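You operate a simulated robot arm through the tools that you are given. There is no shell and no other tool. Be economical: measure what you need, move in short steps, check, and stop when the job is done.

The job below is to be done with a simulated robot arm. You get a single attempt, and the scene is never put back.

Task
Measure a scoop of powder into each collared cup.
Fine: stand both cups in the shallow grey tray first, spill none and stand the scoop in the box. Set down upright: yellow scoop.

Only the result counts: the job must be done as asked and must still hold three seconds after the hand-in. Knocking over, shifting, dropping, spilling or breaking anything else fails it.

Robot
A 6-joint arm with a two-finger parallel gripper, fixed in place. Base frame: the origin is at the foot of the arm, x ahead of it, y to its left, z up; the work surface is at about z = 0.85. Readings come in m, rad, newtons and seconds.
With the tool pointing down near the work surface it reaches from about 0.26 to 0.68 m from the base axis. Its first joint turns from -1.152 to 1.152 rad. Payload 2.9 kg.
Tool frame: the origin (TCP) lies between the finger pads and is the grasp point; the fingertips stand 0.03 m ahead of it; z points along the fingers, y is the line along which they close. The gripper opens to 0.11 m. The fingers are 0.02 m wide and 0.01 m thick; the gripper's body (0.048 by 0.112 m) begins 0.055 m behind the TCP.
Orientation is told as [roll, pitch, yaw] about the base's x, y, z axes, in that order, counted from this pose: with the fingers straight down and closing along the base's y, the tool's x points along the base's -x, its y along +y and its z along -z.

Tools
- The arm moves only by the tool arm_command. Its argument "commands" is a list of rows, each a list of 6 numbers: the shift along the tool's x, y, z in units of 20 mm (1.0 is 20 mm), then the turn, a rotation vector about the tool's x, y, z in units of 8 degrees (1.0 is 8 degrees). In form: [[dx, dy, dz, rx, ry, rz], ...]. A call has 1 to 8 rows; each row shifts and turns the commanded pose from where the row before left it, along the tool's axes as they then stand. "grip" is the closure, from 0 (fully open) to 1 (shut), set as the call begins (left out, the last holds). A call with a number of a shift or a turn outside -1 to 1 is refused whole. Rows are played at 5 a second. More than 0.05 m and 0.15 rad between two rows, or a gripper value outside its range, and nothing of the call is played. Where a pose cannot be reached the arm comes as near as it can. A force on the tool above 90 N (or 10 N above the force at the start of the call, whichever is more), or a blocked arm, ends the call early, and 0.2 s more pass. Each finger travels about 0.108 m/s and halts on what it meets, pressing with about 35 N; the grip force reading is that of the motor and also rises with nothing between the fingers. The clock runs only during rows and for 0.2 s after the last one: add rows that do not move to give the fingers time. The reply holds the time, the measured pose of the TCP, the force on the tool along the base axes, the opening and the grip force, in the units named above and with some noise, with the torque about the TCP (base axes, N m) and any sound that the robot's microphone picked up.
- Cameras (640 x 400 px; columns grow to the right, rows downward): "scene" is fixed at [0.0762, 0.4287, 1.3937]; the picture's right is [-0.78, -0.62, 0.00], its down [-0.29, 0.37, -0.88] and it looks along [0.55, -0.69, -0.47] (base axes); focal length 294 px, centre (320, 200). "wrist" rides on the gripper at [0.072, 0.017, -0.103] in the tool frame; the picture's right is [-0.23, 0.97, 0.00], its down [-0.76, -0.18, -0.62] and it looks along [-0.61, -0.14, 0.78] (tool axes); focal length 222 px, centre (320, 200). There is no depth. A picture from a camera that has moved, and an enlarged one, comes with that camera's place and axes in the base frame and with its lens.
- snapshot(camera): a new picture of that camera. No time passes.
- zoom(camera, box): a new picture of the part [left, top, right, bottom] of that camera's present view, enlarged. No time passes.
- sign_off(): hands the job in; it is judged then, once.

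Work in short steps. Places have to be worked out from the pictures, the camera data and where the tool is seen: move nearer, look again, correct. Check each grasp and each placing, and mend what went wrong. You have 120 turns and 64 pictures in all, those below and enlarged ones among them. Open the gripper and draw the arm clear of the work before you hand the job in, unless the task says otherwise; then end with one line.

The tools are called by a JSON object that holds its "api" and its "payload". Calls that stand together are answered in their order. arm_command: Moves the arm, as the interface text tells. Its arguments: {"type":"object","properties":{"commands":{"type":"array","items":{"type":"array","items":{"type":"number"}}},"grip":{"type":"number"}},"required":["commands"]} The other tools are called the same way: snapshot (camera) takes a picture; zoom (camera, box) takes an enlarged picture of a part of a camera's view; sign_off () hands the job in.

At the start:

```text
clock: 0.0
tcp_pos: [0.3804, 0.0767, 1.2702]
tool_rot: [0.0, 0.0, -0.003]
force: [0.8, 0.5, 0.5]
torque: [0.02, -0.03, 0.02]
gripper_width: 0.1101
finger_force: 0.0
```

scene: 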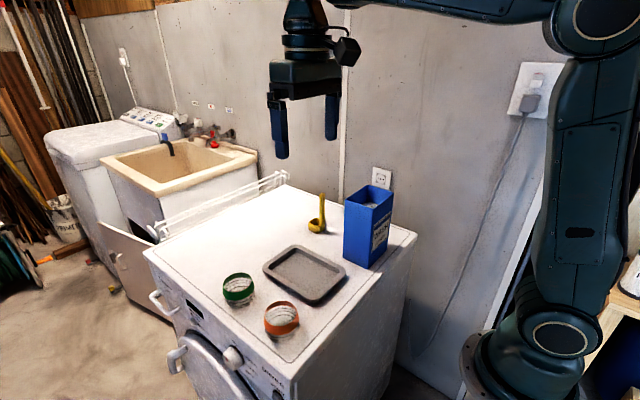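
wrist: 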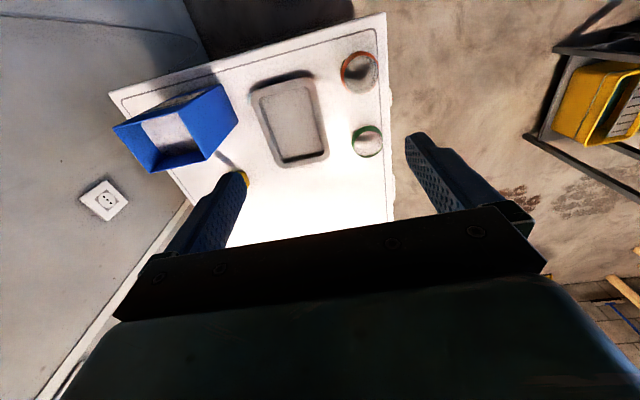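

I'll begin by enlarging the work area to locate the objects.

{"api": "zoom", "payload": {"camera": "scene", "box": [200, 170, 420, 350]}}

{"api": "zoom", "payload": {"camera": "wrist", "box": [100, 10, 420, 210]}}

```text
2.22 times, centred on (310, 260) of scene
camera zoom: at [0.0762, 0.4287, 1.3937], right [-0.78, -0.62, 0.0], down [-0.29, 0.37, -0.88], along [0.55, -0.69, -0.47], focal length 653 px, centre (342, 67)
```

zoom: 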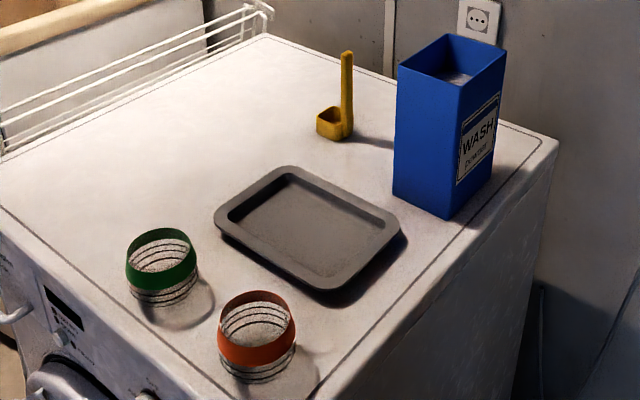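

```text
2.00 times, centred on (260, 110) of wrist
camera zoom: at [0.3088, 0.0923, 1.3741], right [0.23, 0.97, 0.0], down [0.76, -0.18, 0.62], along [0.61, -0.14, -0.78], focal length 444 px, centre (440, 380)
```

zoom: 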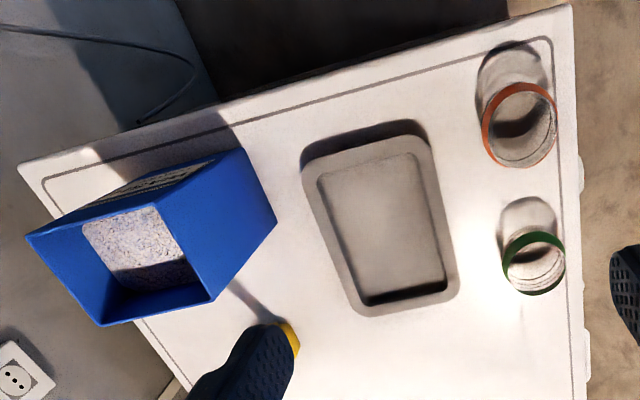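

Triangulating from the two views: green cup is near (0.54, 0.15), orange near (0.394, 0.153), tray interior about x 0.41–0.56, y −0.062–0.043. The scoop is near (0.57, −0.19) and the box about x 0.36–0.45, y −0.26 to −0.14. I move above the green cup.

{"api": "arm_command", "payload": {"commands": [[-1, 0.45, 1, 0, 0, 0], [-1, 0.45, 1, 0, 0, 0], [-1, 0.45, 1, 0, 0, 0], [-1, 0.45, 1, 0, 0, 0], [-1, 0.45, 1, 0, 0, 0], [-1, 0.45, 1, 0, 0, 0], [-1, 0.45, 1, 0, 0, 0], [-0.9, 0.45, 1, 0, 0, 0]], "grip": 0}}

{"api": "snapshot", "payload": {"camera": "wrist"}}

{"api": "snapshot", "payload": {"camera": "scene"}}

```text
clock: 1.8
tcp_pos: [0.5383, 0.1475, 1.1099]
tool_rot: [0.0, -0.001, 0.001]
force: [0.7, -0.3, 0.0]
torque: [0.0, 0.0, 0.0]
gripper_width: 0.1102
finger_force: 0.0
```

```text
59 pictures are left
camera wrist: at [0.4672, 0.164, 1.2136], right [0.23, 0.97, 0.0], down [0.76, -0.18, 0.62], along [0.61, -0.14, -0.78], focal length 222 px, centre (320, 200)
```

wrist: 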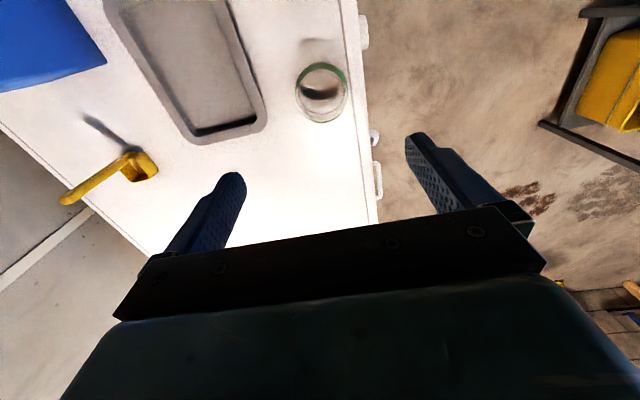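

```text
58 pictures are left
```

scene: 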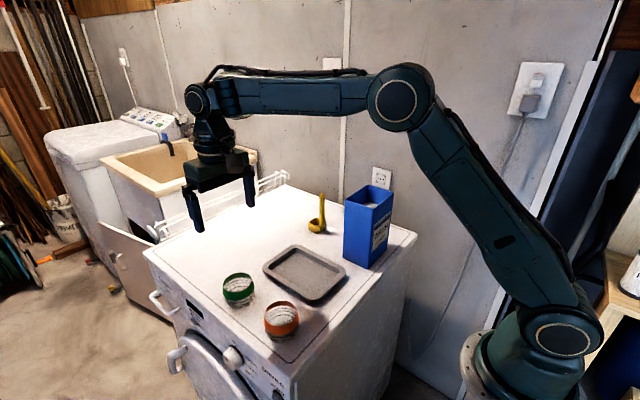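

The green cup re-triangulates to about (0.536, 0.151) with a rim about 65 mm wide, so I descend with the fingers straddling it and stop above to check.

{"api": "arm_command", "payload": {"commands": [[0.1, 0.15, 1, 0, 0, 0], [0, 0, 1, 0, 0, 0], [0, 0, 1, 0, 0, 0], [0, 0, 1, 0, 0, 0], [0, 0, 1, 0, 0, 0], [0, 0, 1, 0, 0, 0], [0, 0, 1, 0, 0, 0]]}}

{"api": "zoom", "payload": {"camera": "scene", "box": [170, 220, 330, 340]}}

{"api": "snapshot", "payload": {"camera": "wrist"}}

```text
clock: 3.4
tcp_pos: [0.5349, 0.1517, 0.9715]
tool_rot: [-0.001, 0.0, 0.001]
force: [-0.8, 1.1, -0.2]
torque: [0.01, 0.04, 0.03]
gripper_width: 0.11
finger_force: 0.1
```

```text
3.33 times, centred on (250, 280) of scene
camera zoom: at [0.0762, 0.4287, 1.3937], right [-0.78, -0.62, 0.0], down [-0.29, 0.37, -0.88], along [0.55, -0.69, -0.47], focal length 980 px, centre (553, -67)
```

zoom: 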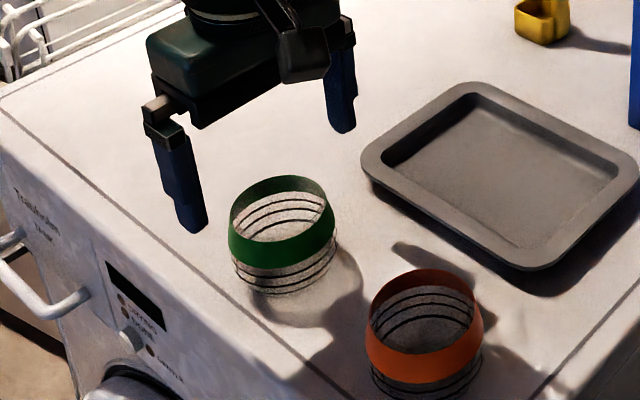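

```text
56 pictures are left
camera wrist: at [0.4656, 0.1671, 1.074], right [0.23, 0.97, 0.0], down [0.76, -0.18, 0.62], along [0.61, -0.14, -0.78], focal length 222 px, centre (320, 200)
```

wrist: 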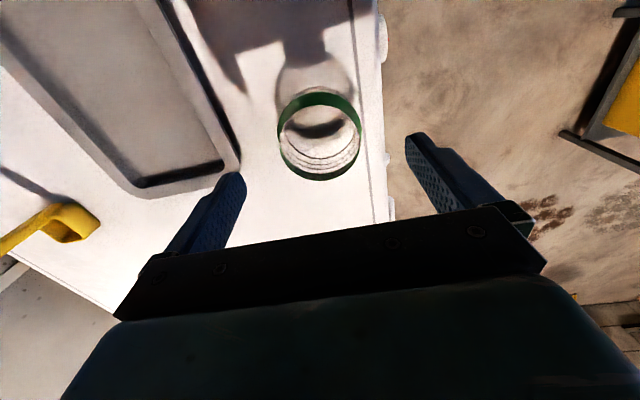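

Rim is at about z 0.903, centre (0.535, 0.151), width about 68 mm. I lower to TCP z≈0.894 and then close gently.

{"api": "arm_command", "payload": {"commands": [[0, 0, 1, 0, 0, 0], [0, 0, 1, 0, 0, 0], [0, 0, 1, 0, 0, 0], [0, 0, 0.85, 0, 0, 0]]}}

{"api": "arm_command", "payload": {"commands": [[0, 0, 0, 0, 0, 0], [0, 0, 0, 0, 0, 0], [0, 0, 0, 0, 0, 0], [0, 0, 0, 0, 0, 0]], "grip": 0.42}}

{"api": "zoom", "payload": {"camera": "scene", "box": [170, 220, 330, 340]}}

```text
clock: 4.4
tcp_pos: [0.5367, 0.1504, 0.8935]
tool_rot: [0.001, 0.001, -0.002]
force: [-0.9, 0.4, 0.2]
torque: [-0.02, 0.01, -0.01]
gripper_width: 0.11
finger_force: 0.0
```

```text
clock: 5.4
tcp_pos: [0.5364, 0.1507, 0.8932]
tool_rot: [0.0, 0.0, 0.002]
force: [0.3, 0.8, 0.0]
torque: [-0.04, -0.02, 0.02]
gripper_width: 0.0699
finger_force: 35.1
```

```text
3.33 times, centred on (250, 280) of scene
camera zoom: at [0.0762, 0.4287, 1.3937], right [-0.78, -0.62, 0.0], down [-0.29, 0.37, -0.88], along [0.55, -0.69, -0.47], focal length 980 px, centre (553, -67)
```

zoom: 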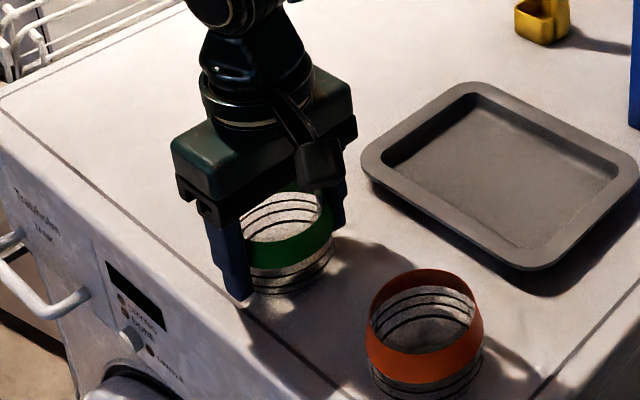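

Cup held at 70 mm. I lift 60 mm and check it before carrying.

{"api": "arm_command", "payload": {"commands": [[0, 0, -0.5, 0, 0, 0], [0, 0, -1, 0, 0, 0], [0, 0, -1, 0, 0, 0], [0, 0, -0.5, 0, 0, 0]]}}

{"api": "arm_command", "payload": {"commands": [[0.1, -1, 0, 0, 0, 0], [0.1, -1, 0, 0, 0, 0], [0.1, -1, 0, 0, 0, 0], [0.1, -1, 0, 0, 0, 0], [0.1, -1, 0, 0, 0, 0], [0.075, -1, 0, 0, 0, 0], [0, -1, 0, 0, 0, 0], [0, -1, 0, 0, 0, 0]]}}

{"api": "zoom", "payload": {"camera": "scene", "box": [210, 200, 370, 320]}}

{"api": "snapshot", "payload": {"camera": "wrist"}}

```text
clock: 6.4
tcp_pos: [0.5369, 0.1506, 0.9539]
tool_rot: [0.0, 0.0, 0.0]
force: [-0.5, -0.4, 0.1]
torque: [0.02, -0.01, -0.01]
gripper_width: 0.0696
finger_force: 35.7
```

```text
clock: 8.2
tcp_pos: [0.5244, -0.0097, 0.9547]
tool_rot: [-0.001, 0.0, 0.0]
force: [0.3, 0.1, -0.5]
torque: [0.01, 0.02, 0.0]
gripper_width: 0.0697
finger_force: 35.1
```

```text
3.33 times, centred on (290, 260) of scene
camera zoom: at [0.0762, 0.4287, 1.3937], right [-0.78, -0.62, 0.0], down [-0.29, 0.37, -0.88], along [0.55, -0.69, -0.47], focal length 980 px, centre (420, 0)
```

zoom: 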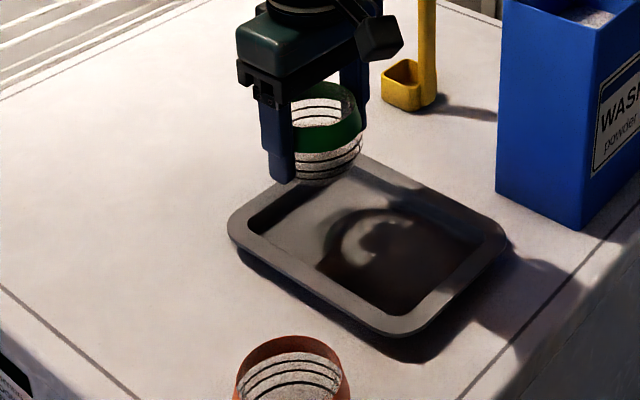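

```text
53 pictures are left
camera wrist: at [0.4537, 0.0067, 1.0573], right [0.23, 0.97, 0.0], down [0.76, -0.18, 0.62], along [0.61, -0.14, -0.78], focal length 222 px, centre (320, 200)
```

wrist: 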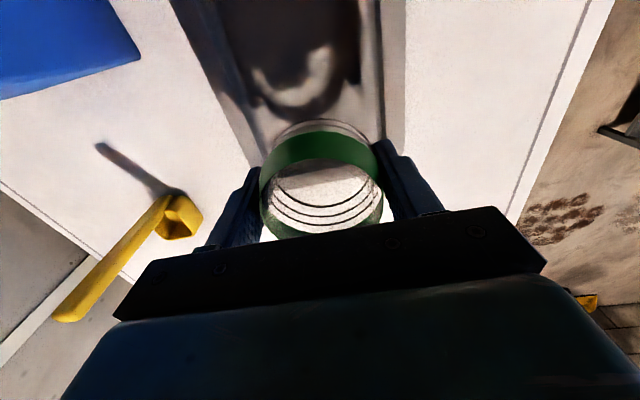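

The cup is held and level over the far half of the tray. I lower it near the floor, then creep until contact.

{"api": "arm_command", "payload": {"commands": [[0, 0, 1, 0, 0, 0], [0, 0, 1, 0, 0, 0], [0, 0, 0.5, 0, 0, 0], [0, 0, 0.05, 0, 0, 0]]}}

{"api": "arm_command", "payload": {"commands": [[0, 0, 0.1, 0, 0, 0], [0, 0, 0, 0, 0, 0]]}}

{"api": "arm_command", "payload": {"commands": [[0, 0, 0.1, 0, 0, 0], [0, 0, 0, 0, 0, 0]]}}

{"api": "arm_command", "payload": {"commands": [[0, 0, 0.05, 0, 0, 0], [0, 0, 0, 0, 0, 0]]}}

{"api": "zoom", "payload": {"camera": "scene", "box": [210, 200, 370, 320]}}

```text
clock: 9.2
tcp_pos: [0.5254, -0.009, 0.9023]
tool_rot: [0.0, 0.001, -0.001]
force: [0.1, -0.8, -0.2]
torque: [0.01, 0.02, 0.0]
gripper_width: 0.0699
finger_force: 35.4
```

```text
clock: 9.8
tcp_pos: [0.5244, -0.0103, 0.9009]
tool_rot: [0.0, 0.0, -0.001]
force: [-0.3, -0.2, -1.0]
torque: [0.02, 0.03, 0.01]
gripper_width: 0.0698
finger_force: 35.0
```

```text
clock: 10.4
tcp_pos: [0.5246, -0.0092, 0.8983]
tool_rot: [-0.001, -0.001, -0.001]
force: [-0.6, 0.4, 0.3]
torque: [-0.03, 0.03, -0.01]
gripper_width: 0.0697
finger_force: 36.1
```

```text
clock: 11.0
tcp_pos: [0.5259, -0.0093, 0.8989]
tool_rot: [0.001, 0.001, 0.0]
force: [-0.8, 0.7, 3.6]
torque: [-0.03, 0.03, -0.04]
gripper_width: 0.0699
finger_force: 34.9
```

```text
3.33 times, centred on (290, 260) of scene
camera zoom: at [0.0761, 0.4287, 1.3937], right [-0.78, -0.62, 0.0], down [-0.29, 0.37, -0.88], along [0.55, -0.69, -0.47], focal length 980 px, centre (420, 0)
```

zoom: 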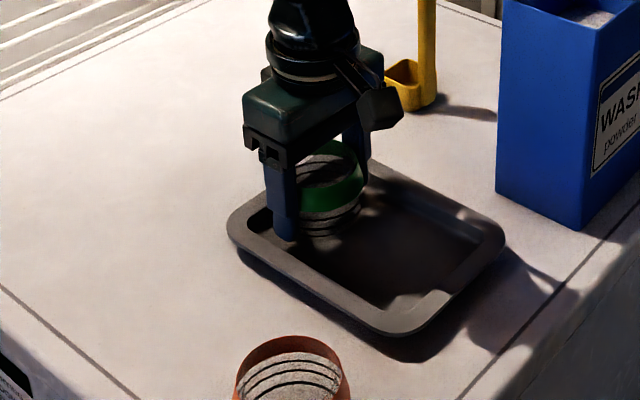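

Contact at 3.6 N. I open only slightly so the fingers clear the tray walls, then rise.

{"api": "arm_command", "payload": {"commands": [[0, 0, 0, 0, 0, 0], [0, 0, 0, 0, 0, 0], [0, 0, -0.5, 0, 0, 0], [0, 0, -1, 0, 0, 0], [0, 0, -1, 0, 0, 0], [0, 0, -1, 0, 0, 0], [0, 0, -1, 0, 0, 0]], "grip": 0.29}}

{"api": "zoom", "payload": {"camera": "scene", "box": [210, 200, 370, 320]}}

{"api": "snapshot", "payload": {"camera": "wrist"}}

```text
clock: 12.6
tcp_pos: [0.5252, -0.0086, 0.9879]
tool_rot: [0.0, -0.001, 0.001]
force: [0.0, -0.8, 0.0]
torque: [-0.05, 0.01, 0.08]
gripper_width: 0.078
finger_force: 0.0
```

```text
3.33 times, centred on (290, 260) of scene
camera zoom: at [0.0762, 0.4287, 1.3937], right [-0.78, -0.62, 0.0], down [-0.29, 0.37, -0.88], along [0.55, -0.69, -0.47], focal length 980 px, centre (420, 0)
```

zoom: 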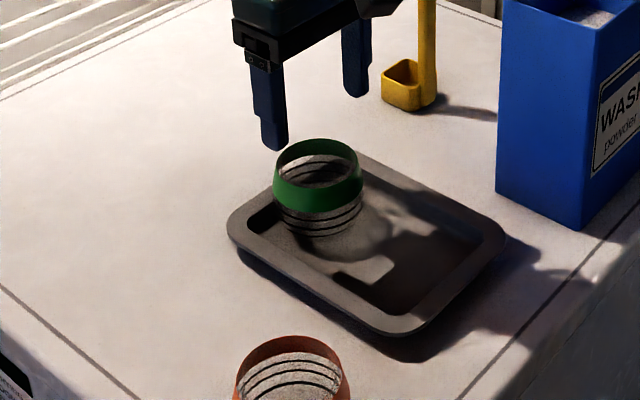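

```text
50 pictures are left
camera wrist: at [0.4533, 0.0072, 1.0908], right [0.23, 0.97, 0.0], down [0.76, -0.18, 0.62], along [0.61, -0.14, -0.78], focal length 222 px, centre (320, 200)
```

wrist: 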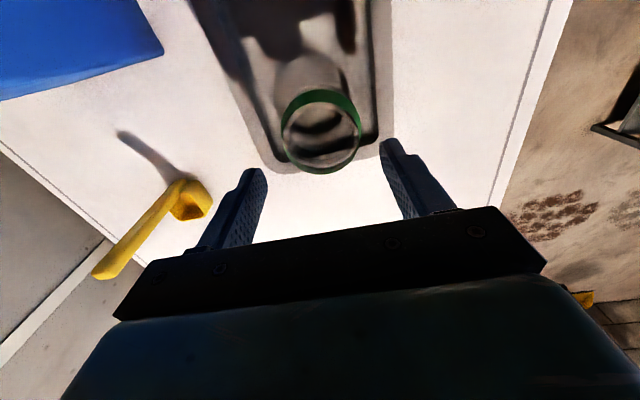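

Green cup stands cleanly in the tray. Next the orange cup, estimated at (0.398, 0.149): I move above it, opening the hand.

{"api": "arm_command", "payload": {"commands": [[0.79, 1, -0.5, 0, 0, 0], [0.79, 1, 0, 0, 0, 0], [0.79, 1, 0, 0, 0, 0], [0.79, 1, 0, 0, 0, 0], [0.79, 1, 0, 0, 0, 0], [0.79, 1, 0, 0, 0, 0], [0.79, 1, 0.5, 0, 0, 0], [0.82, 0.9, 0.5, 0, 0, 0]], "grip": 0}}

{"api": "snapshot", "payload": {"camera": "wrist"}}

{"api": "zoom", "payload": {"camera": "scene", "box": [210, 230, 370, 350]}}

```text
clock: 14.4
tcp_pos: [0.3979, 0.1488, 0.978]
tool_rot: [0.001, -0.003, 0.0]
force: [0.0, 0.1, 0.0]
torque: [-0.03, -0.03, 0.02]
gripper_width: 0.1099
finger_force: 0.0
```

```text
49 pictures are left
camera wrist: at [0.3264, 0.165, 1.0808], right [0.23, 0.97, 0.0], down [0.76, -0.18, 0.62], along [0.61, -0.14, -0.78], focal length 222 px, centre (320, 200)
```

wrist: 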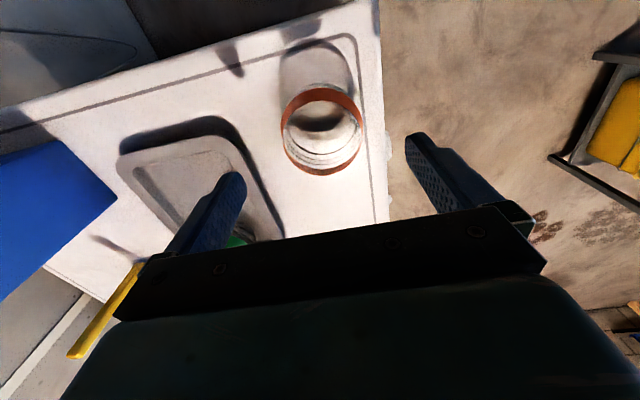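

```text
3.33 times, centred on (290, 290) of scene
camera zoom: at [0.0762, 0.4287, 1.3937], right [-0.78, -0.62, 0.0], down [-0.29, 0.37, -0.88], along [0.55, -0.69, -0.47], focal length 980 px, centre (420, -100)
```

zoom: 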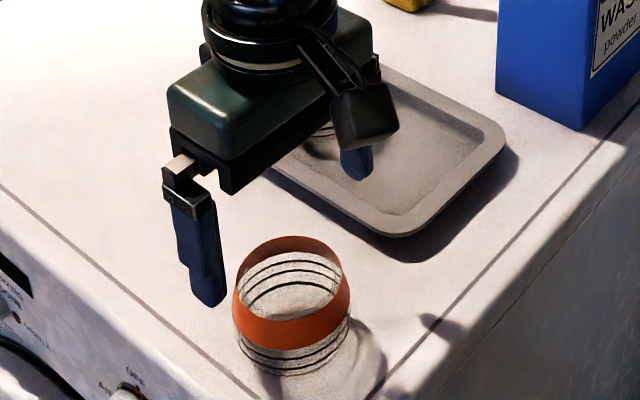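

Orange cup resolved at (0.395, 0.150). Lowering and closing on it.

{"api": "arm_command", "payload": {"commands": [[0.12, 0.08, 1, 0, 0, 0], [0, 0, 1, 0, 0, 0], [0, 0, 1, 0, 0, 0], [0, 0, 1, 0, 0, 0], [0, 0, 0.22, 0, 0, 0]]}}

{"api": "arm_command", "payload": {"commands": [[0, 0, 0, 0, 0, 0], [0, 0, 0, 0, 0, 0], [0, 0, 0, 0, 0, 0], [0, 0, 0, 0, 0, 0]], "grip": 0.42}}

{"api": "arm_command", "payload": {"commands": [[0, 0, -0.5, 0, 0, 0], [0, 0, -1, 0, 0, 0], [0, 0, -1, 0, 0, 0], [0, 0, -1, 0, 0, 0], [0, 0, -0.5, 0, 0, 0]]}}

{"api": "zoom", "payload": {"camera": "scene", "box": [210, 230, 370, 350]}}

```text
clock: 15.6
tcp_pos: [0.3948, 0.1519, 0.8921]
tool_rot: [0.001, 0.0, 0.002]
force: [0.1, 0.7, 0.5]
torque: [0.0, 0.0, -0.02]
gripper_width: 0.1099
finger_force: 0.1
```

```text
clock: 16.6
tcp_pos: [0.3954, 0.1501, 0.8939]
tool_rot: [0.0, -0.001, 0.0]
force: [0.5, -0.8, -0.5]
torque: [-0.01, 0.01, 0.02]
gripper_width: 0.0698
finger_force: 34.9
```

```text
clock: 17.8
tcp_pos: [0.3953, 0.15, 0.9743]
tool_rot: [-0.002, 0.0, 0.0]
force: [0.5, 0.2, -0.5]
torque: [0.0, 0.05, -0.02]
gripper_width: 0.0699
finger_force: 34.8
```

```text
3.33 times, centred on (290, 290) of scene
camera zoom: at [0.0762, 0.4287, 1.3937], right [-0.78, -0.62, 0.0], down [-0.29, 0.37, -0.88], along [0.55, -0.69, -0.47], focal length 980 px, centre (420, -100)
```

zoom: 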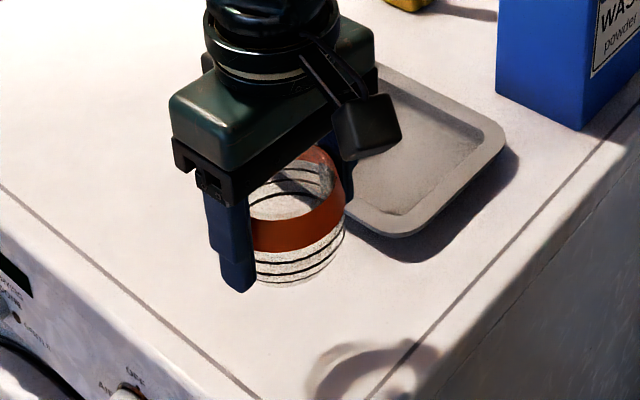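

Orange cup is lifted cleanly. Carrying it over the near half of the tray, target (0.446, −0.010).

{"api": "arm_command", "payload": {"commands": [[-0.32, -1, 0, 0, 0, 0], [-0.32, -1, 0, 0, 0, 0], [-0.32, -1, 0, 0, 0, 0], [-0.32, -1, 0, 0, 0, 0], [-0.32, -1, 0, 0, 0, 0], [-0.32, -1, 0, 0, 0, 0], [-0.32, -1, 0, 0, 0, 0], [-0.3, -0.97, 0, 0, 0, 0]]}}

{"api": "arm_command", "payload": {"commands": [[0, 0, 1, 0, 0, 0], [0, 0, 1, 0, 0, 0], [0, 0, 1, 0, 0, 0]]}}

{"api": "zoom", "payload": {"camera": "scene", "box": [210, 200, 370, 320]}}

{"api": "snapshot", "payload": {"camera": "wrist"}}

```text
clock: 19.6
tcp_pos: [0.4456, -0.0086, 0.9735]
tool_rot: [-0.002, -0.002, 0.0]
force: [-0.4, 1.2, -1.0]
torque: [0.03, -0.03, 0.02]
gripper_width: 0.07
finger_force: 35.4
```

```text
clock: 20.4
tcp_pos: [0.4467, -0.0084, 0.9136]
tool_rot: [0.0, -0.002, -0.001]
force: [0.1, 0.6, -1.1]
torque: [0.02, -0.01, -0.02]
gripper_width: 0.0701
finger_force: 34.1
```

```text
3.33 times, centred on (290, 260) of scene
camera zoom: at [0.0762, 0.4287, 1.3937], right [-0.78, -0.62, 0.0], down [-0.29, 0.37, -0.88], along [0.55, -0.69, -0.47], focal length 980 px, centre (420, 0)
```

zoom: 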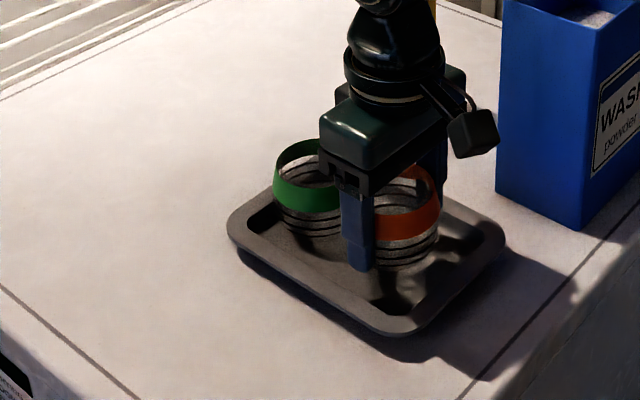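

```text
45 pictures are left
camera wrist: at [0.375, 0.0075, 1.0164], right [0.23, 0.97, 0.0], down [0.76, -0.18, 0.62], along [0.61, -0.14, -0.78], focal length 222 px, centre (320, 200)
```

wrist: 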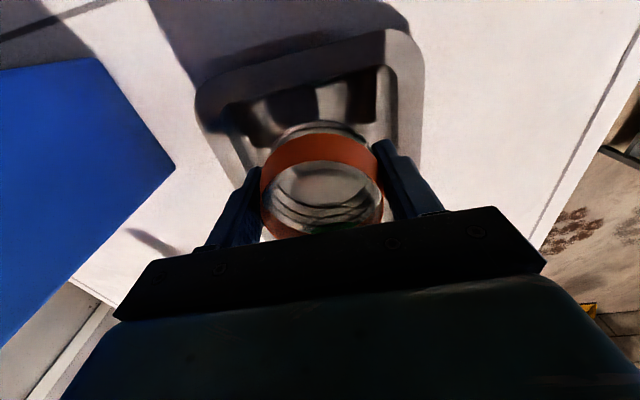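

Clear of the green cup and the tray rim. Creeping down to contact, then releasing slightly and rising.

{"api": "arm_command", "payload": {"commands": [[0, 0, 0.4, 0, 0, 0], [0, 0, 0.25, 0, 0, 0], [0, 0, 0, 0, 0, 0]]}}

{"api": "arm_command", "payload": {"commands": [[0, 0, 0.1, 0, 0, 0], [0, 0, 0, 0, 0, 0]]}}

{"api": "arm_command", "payload": {"commands": [[0, 0, 0.05, 0, 0, 0], [0, 0, 0, 0, 0, 0]]}}

```text
clock: 21.2
tcp_pos: [0.4465, -0.0078, 0.8999]
tool_rot: [-0.001, -0.003, 0.0]
force: [0.5, 0.6, -0.5]
torque: [-0.02, 0.03, 0.0]
gripper_width: 0.0696
finger_force: 34.7
```

```text
clock: 21.8
tcp_pos: [0.4461, -0.0093, 0.8986]
tool_rot: [0.0, -0.001, 0.0]
force: [-1.3, 0.3, -0.4]
torque: [0.01, 0.0, 0.02]
gripper_width: 0.0697
finger_force: 34.8
```

```text
clock: 22.4
tcp_pos: [0.4457, -0.0092, 0.8974]
tool_rot: [0.0, -0.001, -0.001]
force: [-0.9, -0.6, 7.6]
torque: [-0.05, 0.05, 0.0]
gripper_width: 0.0697
finger_force: 35.2
```

Contact at 7.6 N: the cup is on the floor of the tray. Release and rise to survey the box and scoop.

{"api": "arm_command", "payload": {"commands": [[0, 0, 0, 0, 0, 0], [0, 0, 0, 0, 0, 0], [0, 0, -0.5, 0, 0, 0], [0, 0, -1, 0, 0, 0], [0, 0, -1, 0, 0, 0], [0, 0, -1, 0, 0, 0], [0, 0, -1, 0, 0, 0]], "grip": 0.29}}

{"api": "arm_command", "payload": {"commands": [[0, 0, -1, 0, 0, 0], [0, 0, -1, 0, 0, 0], [0, 0, -1, 0, 0, 0], [0, 0, -1, 0, 0, 0], [0, 0, -1, 0, 0, 0], [0, 0, -1, 0, 0, 0], [0, 0, -1, 0, 0, 0]]}}

{"api": "zoom", "payload": {"camera": "scene", "box": [240, 170, 420, 305]}}

{"api": "snapshot", "payload": {"camera": "wrist"}}

```text
clock: 24.0
tcp_pos: [0.4471, -0.0081, 0.9884]
tool_rot: [0.0, 0.001, 0.0]
force: [0.3, 0.4, 0.2]
torque: [0.01, -0.02, -0.01]
gripper_width: 0.078
finger_force: 0.0
```

```text
clock: 25.6
tcp_pos: [0.4457, -0.0092, 1.1286]
tool_rot: [0.0, 0.001, 0.0]
force: [-0.6, -0.9, -0.5]
torque: [0.01, 0.01, 0.01]
gripper_width: 0.0782
finger_force: 0.0
```

```text
2.96 times, centred on (330, 238) of scene
camera zoom: at [0.0762, 0.4287, 1.3937], right [-0.78, -0.62, 0.0], down [-0.29, 0.37, -0.88], along [0.55, -0.69, -0.47], focal length 871 px, centre (290, 89)
```

zoom: 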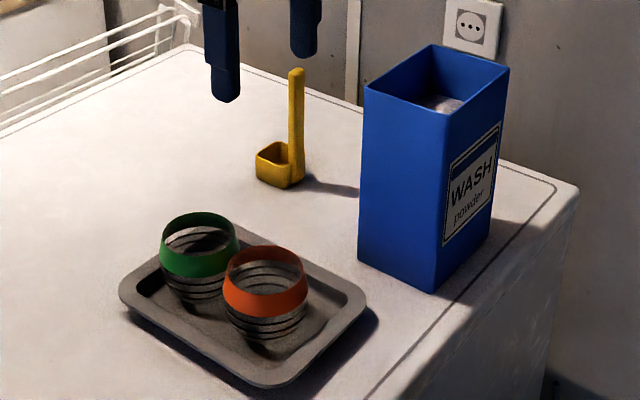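

```text
43 pictures are left
camera wrist: at [0.3751, 0.0074, 1.2314], right [0.23, 0.97, 0.0], down [0.76, -0.18, 0.62], along [0.61, -0.14, -0.78], focal length 222 px, centre (320, 200)
```

wrist: 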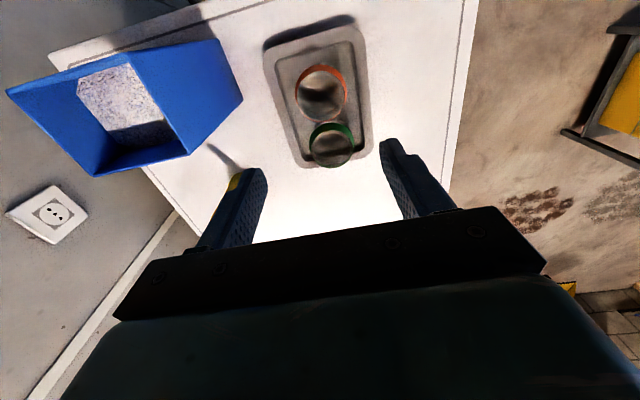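

Both cups stand in the tray. The box rim works out to x 0.362–0.446, y −0.256 to −0.141, top z≈1.03. I move back and over to look into the box and at the scoop.

{"api": "arm_command", "payload": {"commands": [[0.6, -1, -0.5, 0, 0, 0], [0.6, -1, -0.5, 0, 0, 0], [0.6, -1, -0.5, 0, 0, 0], [0.6, -1, -0.5, 0, 0, 0], [0.6, -1, -0.5, 0, 0, 0], [0.6, -1, -0.5, 0, 0, 0], [0.6, -1, 0, 0, 0, 0], [0.6, -1, 0, 0, 0, 0]]}}

{"api": "snapshot", "payload": {"camera": "wrist"}}

```text
clock: 27.4
tcp_pos: [0.3482, -0.1696, 1.1874]
tool_rot: [0.0, 0.0, 0.001]
force: [0.3, 0.1, -0.1]
torque: [0.03, -0.02, 0.0]
gripper_width: 0.078
finger_force: 0.0
```

```text
42 pictures are left
camera wrist: at [0.2783, -0.1534, 1.2915], right [0.23, 0.97, 0.0], down [0.76, -0.18, 0.62], along [0.61, -0.14, -0.78], focal length 222 px, centre (320, 200)
```

wrist: 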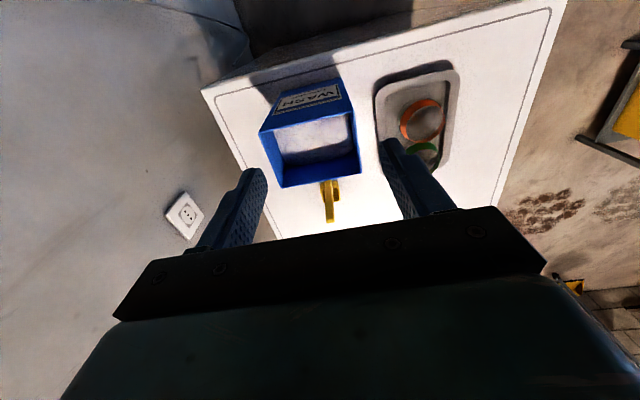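

{"api": "zoom", "payload": {"camera": "wrist", "box": [240, 70, 400, 230]}}

```text
2.50 times, centred on (320, 150) of wrist
camera zoom: at [0.2783, -0.1534, 1.2915], right [0.23, 0.97, 0.0], down [0.76, -0.18, 0.62], along [0.61, -0.14, -0.78], focal length 555 px, centre (320, 325)
```

zoom: 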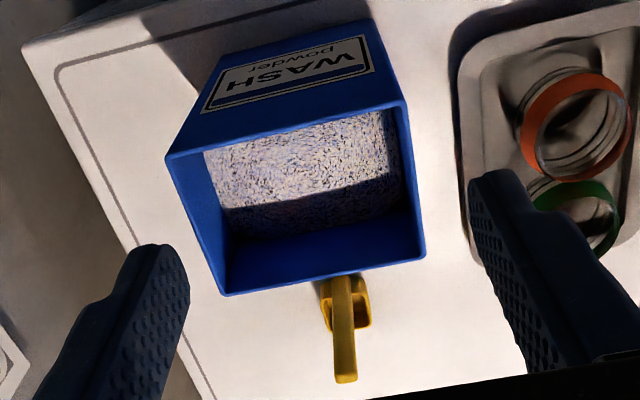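

Powder surface is about 5 cm below the rim (z≈0.977). The scoop's handle is vertical with the bowl on its +y side; I move in for a closer look at the scoop.

{"api": "arm_command", "payload": {"commands": [[-0.9, 0.45, 0.5, 0, 0, 0], [-0.9, 0.45, 0.5, 0, 0, 0], [-0.9, 0.45, 0.7, 0, 0, 0], [-0.9, 0.45, 0.7, 0, 0, 0], [-0.9, 0.45, 0.8, 0, 0, 0], [-0.9, 0.45, 0.8, 0, 0, 0], [-0.9, 0.45, 0.8, 0, 0, 0], [-0.9, 0.35, 0.8, 0, 0, 0]]}}

{"api": "zoom", "payload": {"camera": "wrist", "box": [100, 0, 420, 200]}}

{"api": "zoom", "payload": {"camera": "scene", "box": [290, 180, 370, 240]}}

```text
clock: 29.2
tcp_pos: [0.4956, -0.0985, 1.0757]
tool_rot: [0.0, 0.0, 0.001]
force: [-0.1, 0.1, -0.1]
torque: [-0.03, 0.03, 0.0]
gripper_width: 0.0779
finger_force: 0.0
```

```text
2.00 times, centred on (260, 100) of wrist
camera zoom: at [0.4235, -0.0822, 1.1784], right [0.23, 0.97, 0.0], down [0.76, -0.18, 0.62], along [0.61, -0.14, -0.78], focal length 444 px, centre (440, 400)
```

zoom: 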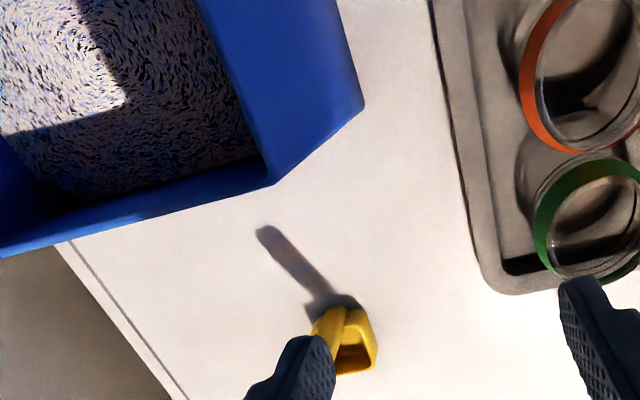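

```text
6.67 times, centred on (330, 210) of scene
camera zoom: at [0.0762, 0.4287, 1.3937], right [-0.78, -0.62, 0.0], down [-0.29, 0.37, -0.88], along [0.55, -0.69, -0.47], focal length 1960 px, centre (253, 133)
```

zoom: 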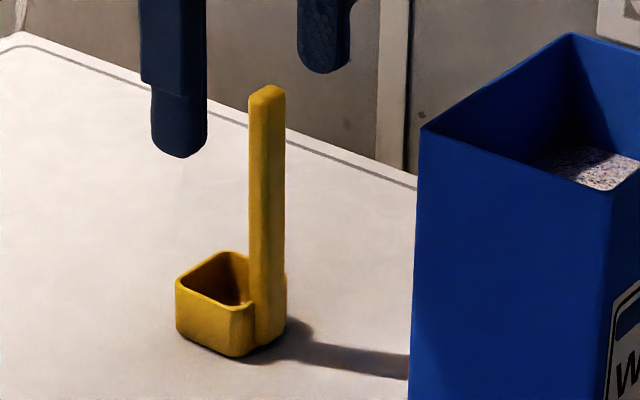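

The bowl is axis-aligned (about 34 mm) with its +y face near y −0.181 and the handle on its −y side. A finger hides the handle in the wrist view, so I shift −y to see it between the fingers.

{"api": "arm_command", "payload": {"commands": [[0, -1, 0, 0, 0, 0], [0, -1, 0, 0, 0, 0], [0, -1, 0, 0, 0, 0], [0, -1, 0, 0, 0, 0], [0, -1, 0, 0, 0, 0], [0, -0.5, 0, 0, 0, 0]], "grip": 0}}

{"api": "zoom", "payload": {"camera": "wrist", "box": [160, 50, 480, 250]}}

```text
clock: 30.6
tcp_pos: [0.4948, -0.2088, 1.0751]
tool_rot: [-0.001, -0.001, 0.001]
force: [-0.5, -0.8, 0.4]
torque: [0.01, 0.0, -0.06]
gripper_width: 0.1099
finger_force: 0.0
```

```text
2.00 times, centred on (320, 150) of wrist
camera zoom: at [0.4228, -0.1923, 1.1782], right [0.23, 0.97, 0.0], down [0.76, -0.18, 0.62], along [0.61, -0.14, -0.78], focal length 444 px, centre (320, 300)
```

zoom: 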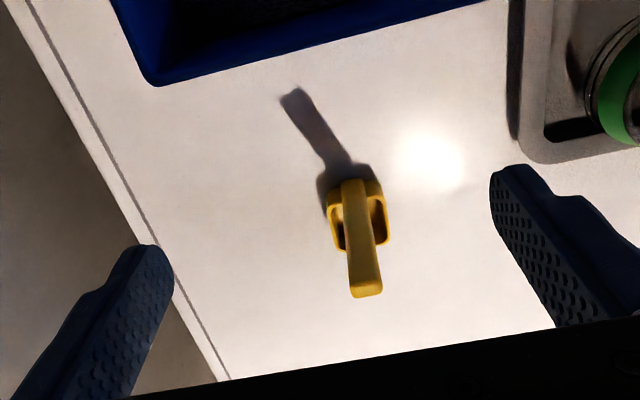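

Now it is clear: the handle is on the −x side of the bowl, at about (0.568, −0.200), top z≈0.99, with the bowl extending to +x. I move over the handle with the hand open and stop above to check.

{"api": "arm_command", "payload": {"commands": [[-1, 0.2, 0, 0, 0, 0], [-1, 0.24, 0, 0, 0, 0], [-1, 0, 0, 0, 0, 0], [-0.65, 0, 0, 0, 0, 0], [0, 0, 1, 0, 0, 0], [0, 0, 0.7, 0, 0, 0]]}}

{"api": "zoom", "payload": {"camera": "scene", "box": [270, 150, 390, 240]}}

{"api": "zoom", "payload": {"camera": "wrist", "box": [160, 50, 480, 250]}}

```text
clock: 32.0
tcp_pos: [0.5666, -0.2005, 1.0419]
tool_rot: [0.001, 0.0, 0.0]
force: [-0.6, 0.0, -0.8]
torque: [0.01, 0.02, -0.02]
gripper_width: 0.1096
finger_force: 0.0
```

```text
4.44 times, centred on (330, 195) of scene
camera zoom: at [0.0762, 0.4287, 1.3937], right [-0.78, -0.62, 0.0], down [-0.29, 0.37, -0.88], along [0.55, -0.69, -0.47], focal length 1307 px, centre (276, 222)
```

zoom: 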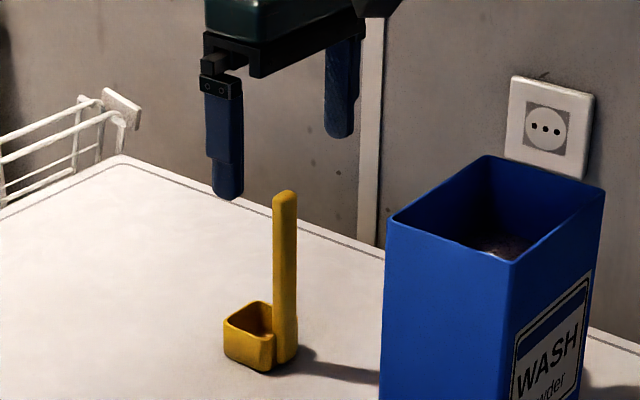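

```text
2.00 times, centred on (320, 150) of wrist
camera zoom: at [0.4957, -0.1841, 1.1446], right [0.23, 0.97, 0.0], down [0.76, -0.18, 0.62], along [0.61, -0.14, -0.78], focal length 444 px, centre (320, 300)
```

zoom: 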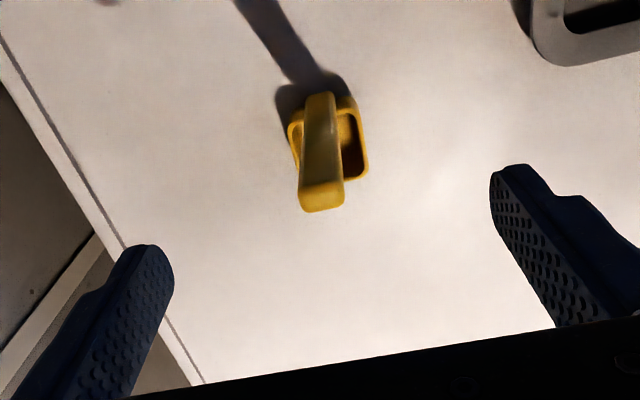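

The handle top triangulates to (0.568, −0.200), directly under the hand. Lowering to z≈0.965 and closing.

{"api": "arm_command", "payload": {"commands": [[-0.05, 0, 1, 0, 0, 0], [0, 0, 1, 0, 0, 0], [0, 0, 1, 0, 0, 0], [0, 0, 0.85, 0, 0, 0]]}}

{"api": "arm_command", "payload": {"commands": [[0, 0, 0, 0, 0, 0], [0, 0, 0, 0, 0, 0], [0, 0, 0, 0, 0, 0], [0, 0, 0, 0, 0, 0]], "grip": 0.95}}

{"api": "zoom", "payload": {"camera": "scene", "box": [270, 150, 390, 240]}}

```text
clock: 33.0
tcp_pos: [0.5681, -0.2003, 0.9643]
tool_rot: [-0.001, -0.001, 0.0]
force: [0.1, 0.3, -0.5]
torque: [-0.01, -0.02, 0.0]
gripper_width: 0.11
finger_force: 0.0
```

```text
clock: 34.0
tcp_pos: [0.5681, -0.1999, 0.9647]
tool_rot: [0.0, -0.001, -0.002]
force: [-0.2, 0.9, 0.5]
torque: [0.01, 0.02, -0.01]
gripper_width: 0.0174
finger_force: 35.3
```

```text
4.44 times, centred on (330, 195) of scene
camera zoom: at [0.0762, 0.4287, 1.3937], right [-0.78, -0.62, 0.0], down [-0.29, 0.37, -0.88], along [0.55, -0.69, -0.47], focal length 1307 px, centre (276, 222)
```

zoom: 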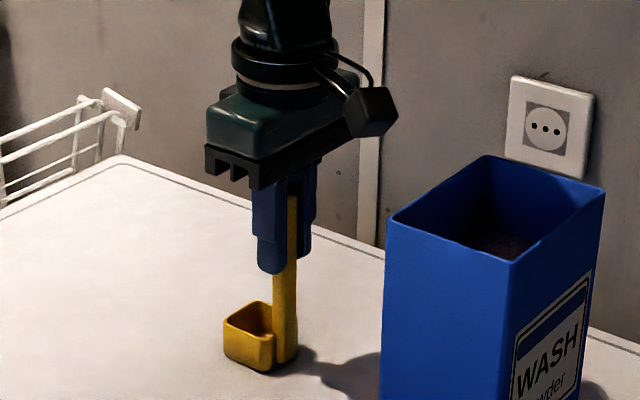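

Handle gripped (17.4 mm). Lifting straight up well above the box rim.

{"api": "arm_command", "payload": {"commands": [[0, 0, -0.4, 0, 0, 0], [0, 0, -1, 0, 0, 0], [0, 0, -1, 0, 0, 0], [0, 0, -1, 0, 0, 0], [0, 0, -1, 0, 0, 0], [0, 0, -1, 0, 0, 0], [0, 0, -1, 0, 0, 0], [0, 0, -1, 0, 0, 0]]}}

{"api": "arm_command", "payload": {"commands": [[0, 0, -1, 0, 0, 0], [0, 0, -1, 0, 0, 0], [0, 0, -1, 0, 0, 0], [0, 0, -1, 0, 0, 0], [0, 0, -0.5, 0, 0, 0]]}}

{"api": "arm_command", "payload": {"commands": [[1, 0.02, 0, 0, 0, 0], [1, 0.02, 0, 0, 0, 0], [1, 0.02, 0, 0, 0, 0], [1, 0.02, 0, 0, 0, 0], [1, 0.02, 0, 0, 0, 0], [1, 0.02, 0, 0, 0, 0], [1, 0.02, 0, 0, 0, 0], [1, 0.02, 0, 0, 0, 0]]}}

{"api": "zoom", "payload": {"camera": "scene", "box": [300, 110, 440, 215]}}

{"api": "snapshot", "payload": {"camera": "wrist"}}

```text
clock: 35.8
tcp_pos: [0.568, -0.2001, 1.1127]
tool_rot: [-0.001, 0.001, 0.0]
force: [1.1, 0.6, -0.9]
torque: [0.0, -0.02, 0.0]
gripper_width: 0.0172
finger_force: 35.1
```

```text
clock: 37.0
tcp_pos: [0.5675, -0.1989, 1.1911]
tool_rot: [-0.006, -0.021, 0.001]
force: [14.4, -5.2, -23.5]
torque: [0.04, 0.23, -0.02]
gripper_width: 0.0171
finger_force: 34.4
out of reach, approached as far as the arm can: row 4, 5
stopped in row 5: the force on the tool passed its limit at 91 N (the readings are from after the stop); the commanded pose is now the measured one
```

```text
clock: 38.9
tcp_pos: [0.4059, -0.1954, 1.1865]
tool_rot: [-0.006, -0.018, 0.001]
force: [0.7, -0.1, -0.6]
torque: [0.01, -0.02, 0.01]
gripper_width: 0.0171
finger_force: 35.2
```

```text
3.81 times, centred on (370, 162) of scene
camera zoom: at [0.0762, 0.4287, 1.3937], right [-0.78, -0.62, 0.0], down [-0.29, 0.37, -0.88], along [0.55, -0.69, -0.47], focal length 1120 px, centre (130, 343)
```

zoom: 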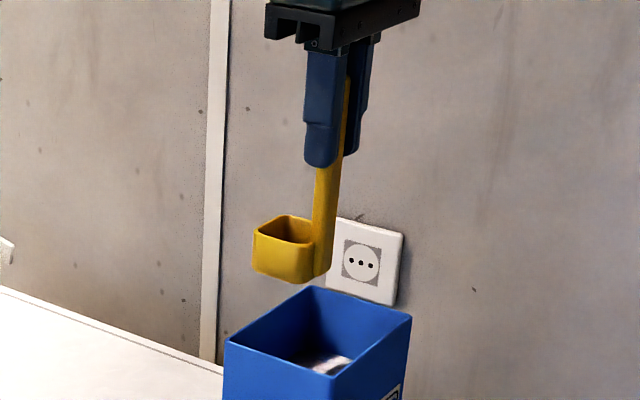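

```text
33 pictures are left
camera wrist: at [0.333, -0.1785, 1.2888], right [0.23, 0.97, 0.0], down [0.75, -0.17, 0.64], along [0.62, -0.15, -0.77], focal length 222 px, centre (320, 200)
```

wrist: 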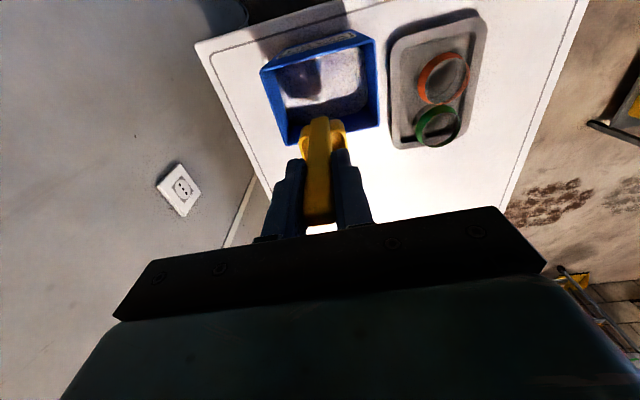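

The lift hit the upper reach limit at x 0.568 and left a 1° tilt, though the grip is still 17.1 mm. I remove the tilt, move over the box at x≈0.387, and descend to just above the powder.

{"api": "arm_command", "payload": {"commands": [[0.5, 0.03, 0, -0.04, 0.13, 0], [0.45, 0.03, 0, 0, 0, 0], [0, 0, 0, 0, 0, 0]]}}

{"api": "arm_command", "payload": {"commands": [[0, 0, 1, 0, 0, 0], [0, 0, 1, 0, 0, 0], [0, 0, 1, 0, 0, 0], [0, 0, 1, 0, 0, 0]]}}

{"api": "zoom", "payload": {"camera": "scene", "box": [310, 130, 430, 220]}}

{"api": "zoom", "payload": {"camera": "wrist", "box": [200, 20, 440, 230]}}

```text
clock: 39.6
tcp_pos: [0.3873, -0.1948, 1.1872]
tool_rot: [-0.001, 0.002, 0.001]
force: [-1.0, -0.8, 0.0]
torque: [-0.04, 0.04, 0.01]
gripper_width: 0.0171
finger_force: 34.5
```

```text
clock: 40.6
tcp_pos: [0.3884, -0.1951, 1.1082]
tool_rot: [0.001, 0.002, 0.002]
force: [-0.2, 0.3, -0.7]
torque: [0.0, 0.01, -0.01]
gripper_width: 0.0174
finger_force: 35.1
```

```text
4.44 times, centred on (370, 175) of scene
camera zoom: at [0.0762, 0.4287, 1.3937], right [-0.78, -0.62, 0.0], down [-0.29, 0.37, -0.88], along [0.55, -0.69, -0.47], focal length 1307 px, centre (98, 311)
```

zoom: 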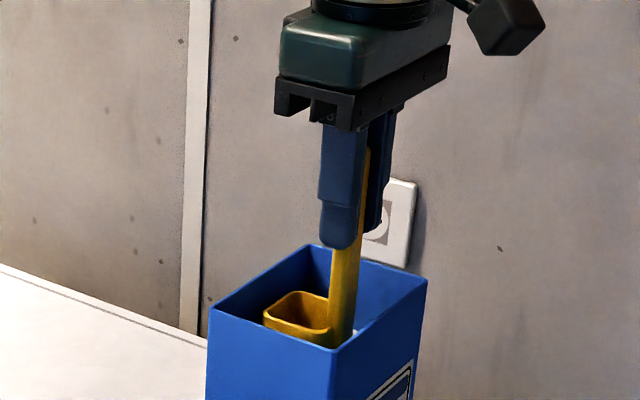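

```text
1.90 times, centred on (320, 125) of wrist
camera zoom: at [0.3165, -0.1786, 1.2107], right [0.23, 0.97, 0.0], down [0.76, -0.18, 0.62], along [0.61, -0.14, -0.78], focal length 423 px, centre (320, 343)
```

zoom: 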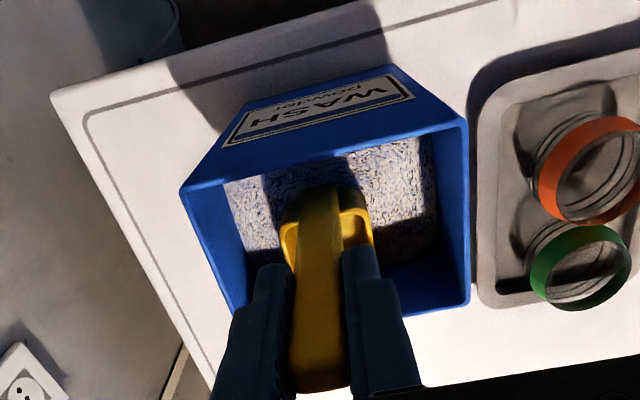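

The bowl is inside the box, clear of all walls. Lowering slowly into the powder, watching the force.

{"api": "arm_command", "payload": {"commands": [[0, 0, 0.5, 0, 0, 0], [0, 0, 0.5, 0, 0, 0], [0, 0, 0.5, 0, 0, 0], [0, 0, 0, 0, 0, 0]]}}

{"api": "arm_command", "payload": {"commands": [[0, 0, 0.4, 0, 0, 0], [0, 0, 0.4, 0, 0, 0], [0, 0, 0, 0, 0, 0]]}}

{"api": "zoom", "payload": {"camera": "wrist", "box": [200, 20, 440, 230]}}

```text
clock: 41.6
tcp_pos: [0.3884, -0.1945, 1.0764]
tool_rot: [0.001, 0.002, 0.0]
force: [-0.3, 0.0, -0.2]
torque: [-0.03, 0.01, -0.02]
gripper_width: 0.0172
finger_force: 35.0
```

```text
clock: 42.5
tcp_pos: [0.3872, -0.194, 1.0625]
tool_rot: [-0.002, -0.002, 0.0]
force: [-6.7, 2.2, 30.8]
torque: [0.23, -0.01, 0.02]
gripper_width: 0.0175
finger_force: 35.4
```

```text
1.90 times, centred on (320, 125) of wrist
camera zoom: at [0.3162, -0.1782, 1.1662], right [0.23, 0.97, 0.0], down [0.76, -0.18, 0.63], along [0.61, -0.14, -0.78], focal length 423 px, centre (320, 343)
```

zoom: 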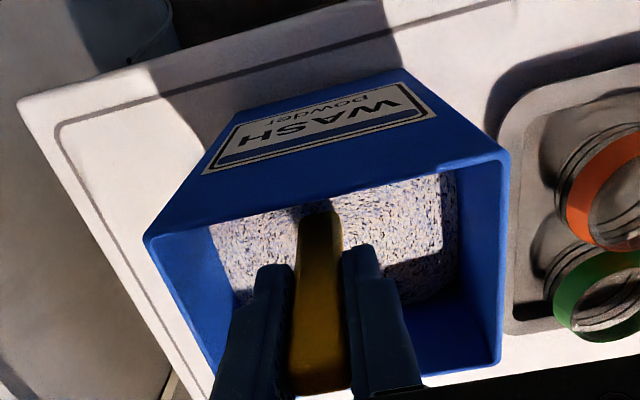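

Resistance of 31 N came on abruptly with the bowl bottom at about z 0.948. I rise clear of the powder and look into the bowl.

{"api": "arm_command", "payload": {"commands": [[0, 0, -0.3, 0, 0, 0], [0, 0, -0.7, 0, 0, 0], [0, 0, -0.9, 0, 0, 0], [0, 0, -0.5, 0, 0, 0], [0, 0, 0, 0, 0, 0]]}}

{"api": "zoom", "payload": {"camera": "wrist", "box": [250, 60, 390, 170]}}

{"api": "zoom", "payload": {"camera": "scene", "box": [340, 160, 420, 220]}}

```text
clock: 43.6
tcp_pos: [0.3872, -0.1954, 1.1091]
tool_rot: [-0.001, 0.002, 0.0]
force: [-0.5, 1.2, 0.1]
torque: [0.01, -0.01, 0.03]
gripper_width: 0.0171
finger_force: 35.0
```

```text
3.64 times, centred on (320, 115) of wrist
camera zoom: at [0.3162, -0.1787, 1.2123], right [0.23, 0.97, 0.0], down [0.76, -0.18, 0.62], along [0.61, -0.14, -0.78], focal length 808 px, centre (320, 509)
```

zoom: 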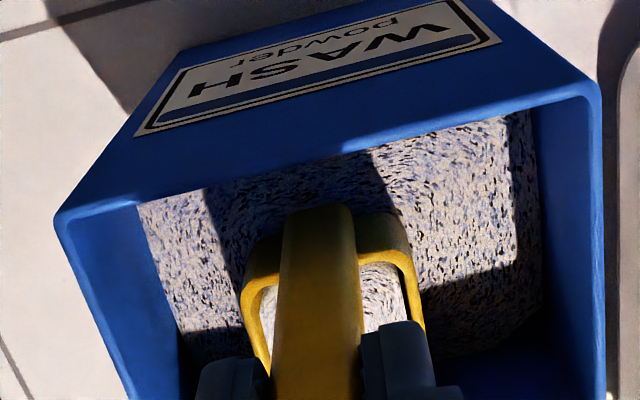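

```text
6.67 times, centred on (380, 190) of scene
camera zoom: at [0.0762, 0.4287, 1.3937], right [-0.78, -0.62, 0.0], down [-0.29, 0.37, -0.88], along [0.55, -0.69, -0.47], focal length 1960 px, centre (-80, 267)
```

zoom: 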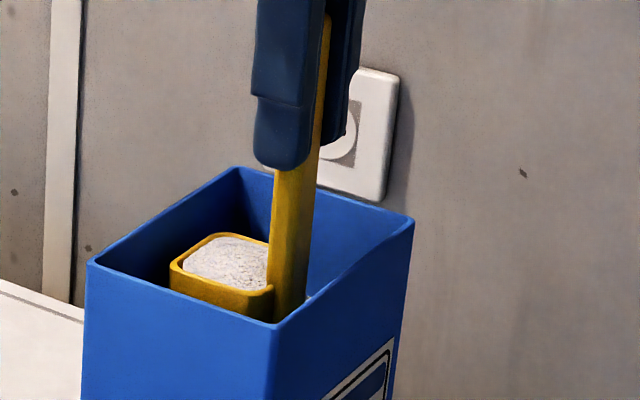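

The bowl came up filled level with powder. I lift gently, straight up and clear of the rim.

{"api": "arm_command", "payload": {"commands": [[0, 0, -0.3, 0, 0, 0], [0, 0, -0.6, 0, 0, 0], [0, 0, -0.7, 0, 0, 0], [0, 0, -0.7, 0, 0, 0], [0, 0, -0.7, 0, 0, 0], [0, 0, -0.6, 0, 0, 0], [0, 0, -0.3, 0, 0, 0], [0, 0, 0, 0, 0, 0]]}}

{"api": "zoom", "payload": {"camera": "scene", "box": [310, 110, 430, 200]}}

```text
clock: 45.5
tcp_pos: [0.3884, -0.1945, 1.1864]
tool_rot: [0.001, 0.001, 0.0]
force: [0.0, 0.3, -0.6]
torque: [0.0, 0.01, 0.02]
gripper_width: 0.017
finger_force: 35.1
```

```text
4.44 times, centred on (370, 155) of scene
camera zoom: at [0.0762, 0.4287, 1.3937], right [-0.78, -0.62, 0.0], down [-0.29, 0.37, -0.88], along [0.55, -0.69, -0.47], focal length 1307 px, centre (98, 400)
```

zoom: 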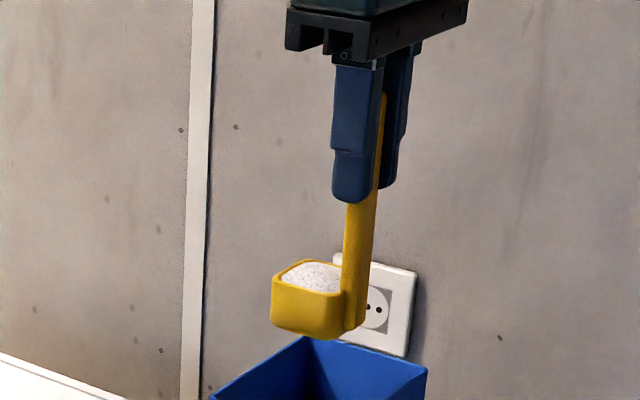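

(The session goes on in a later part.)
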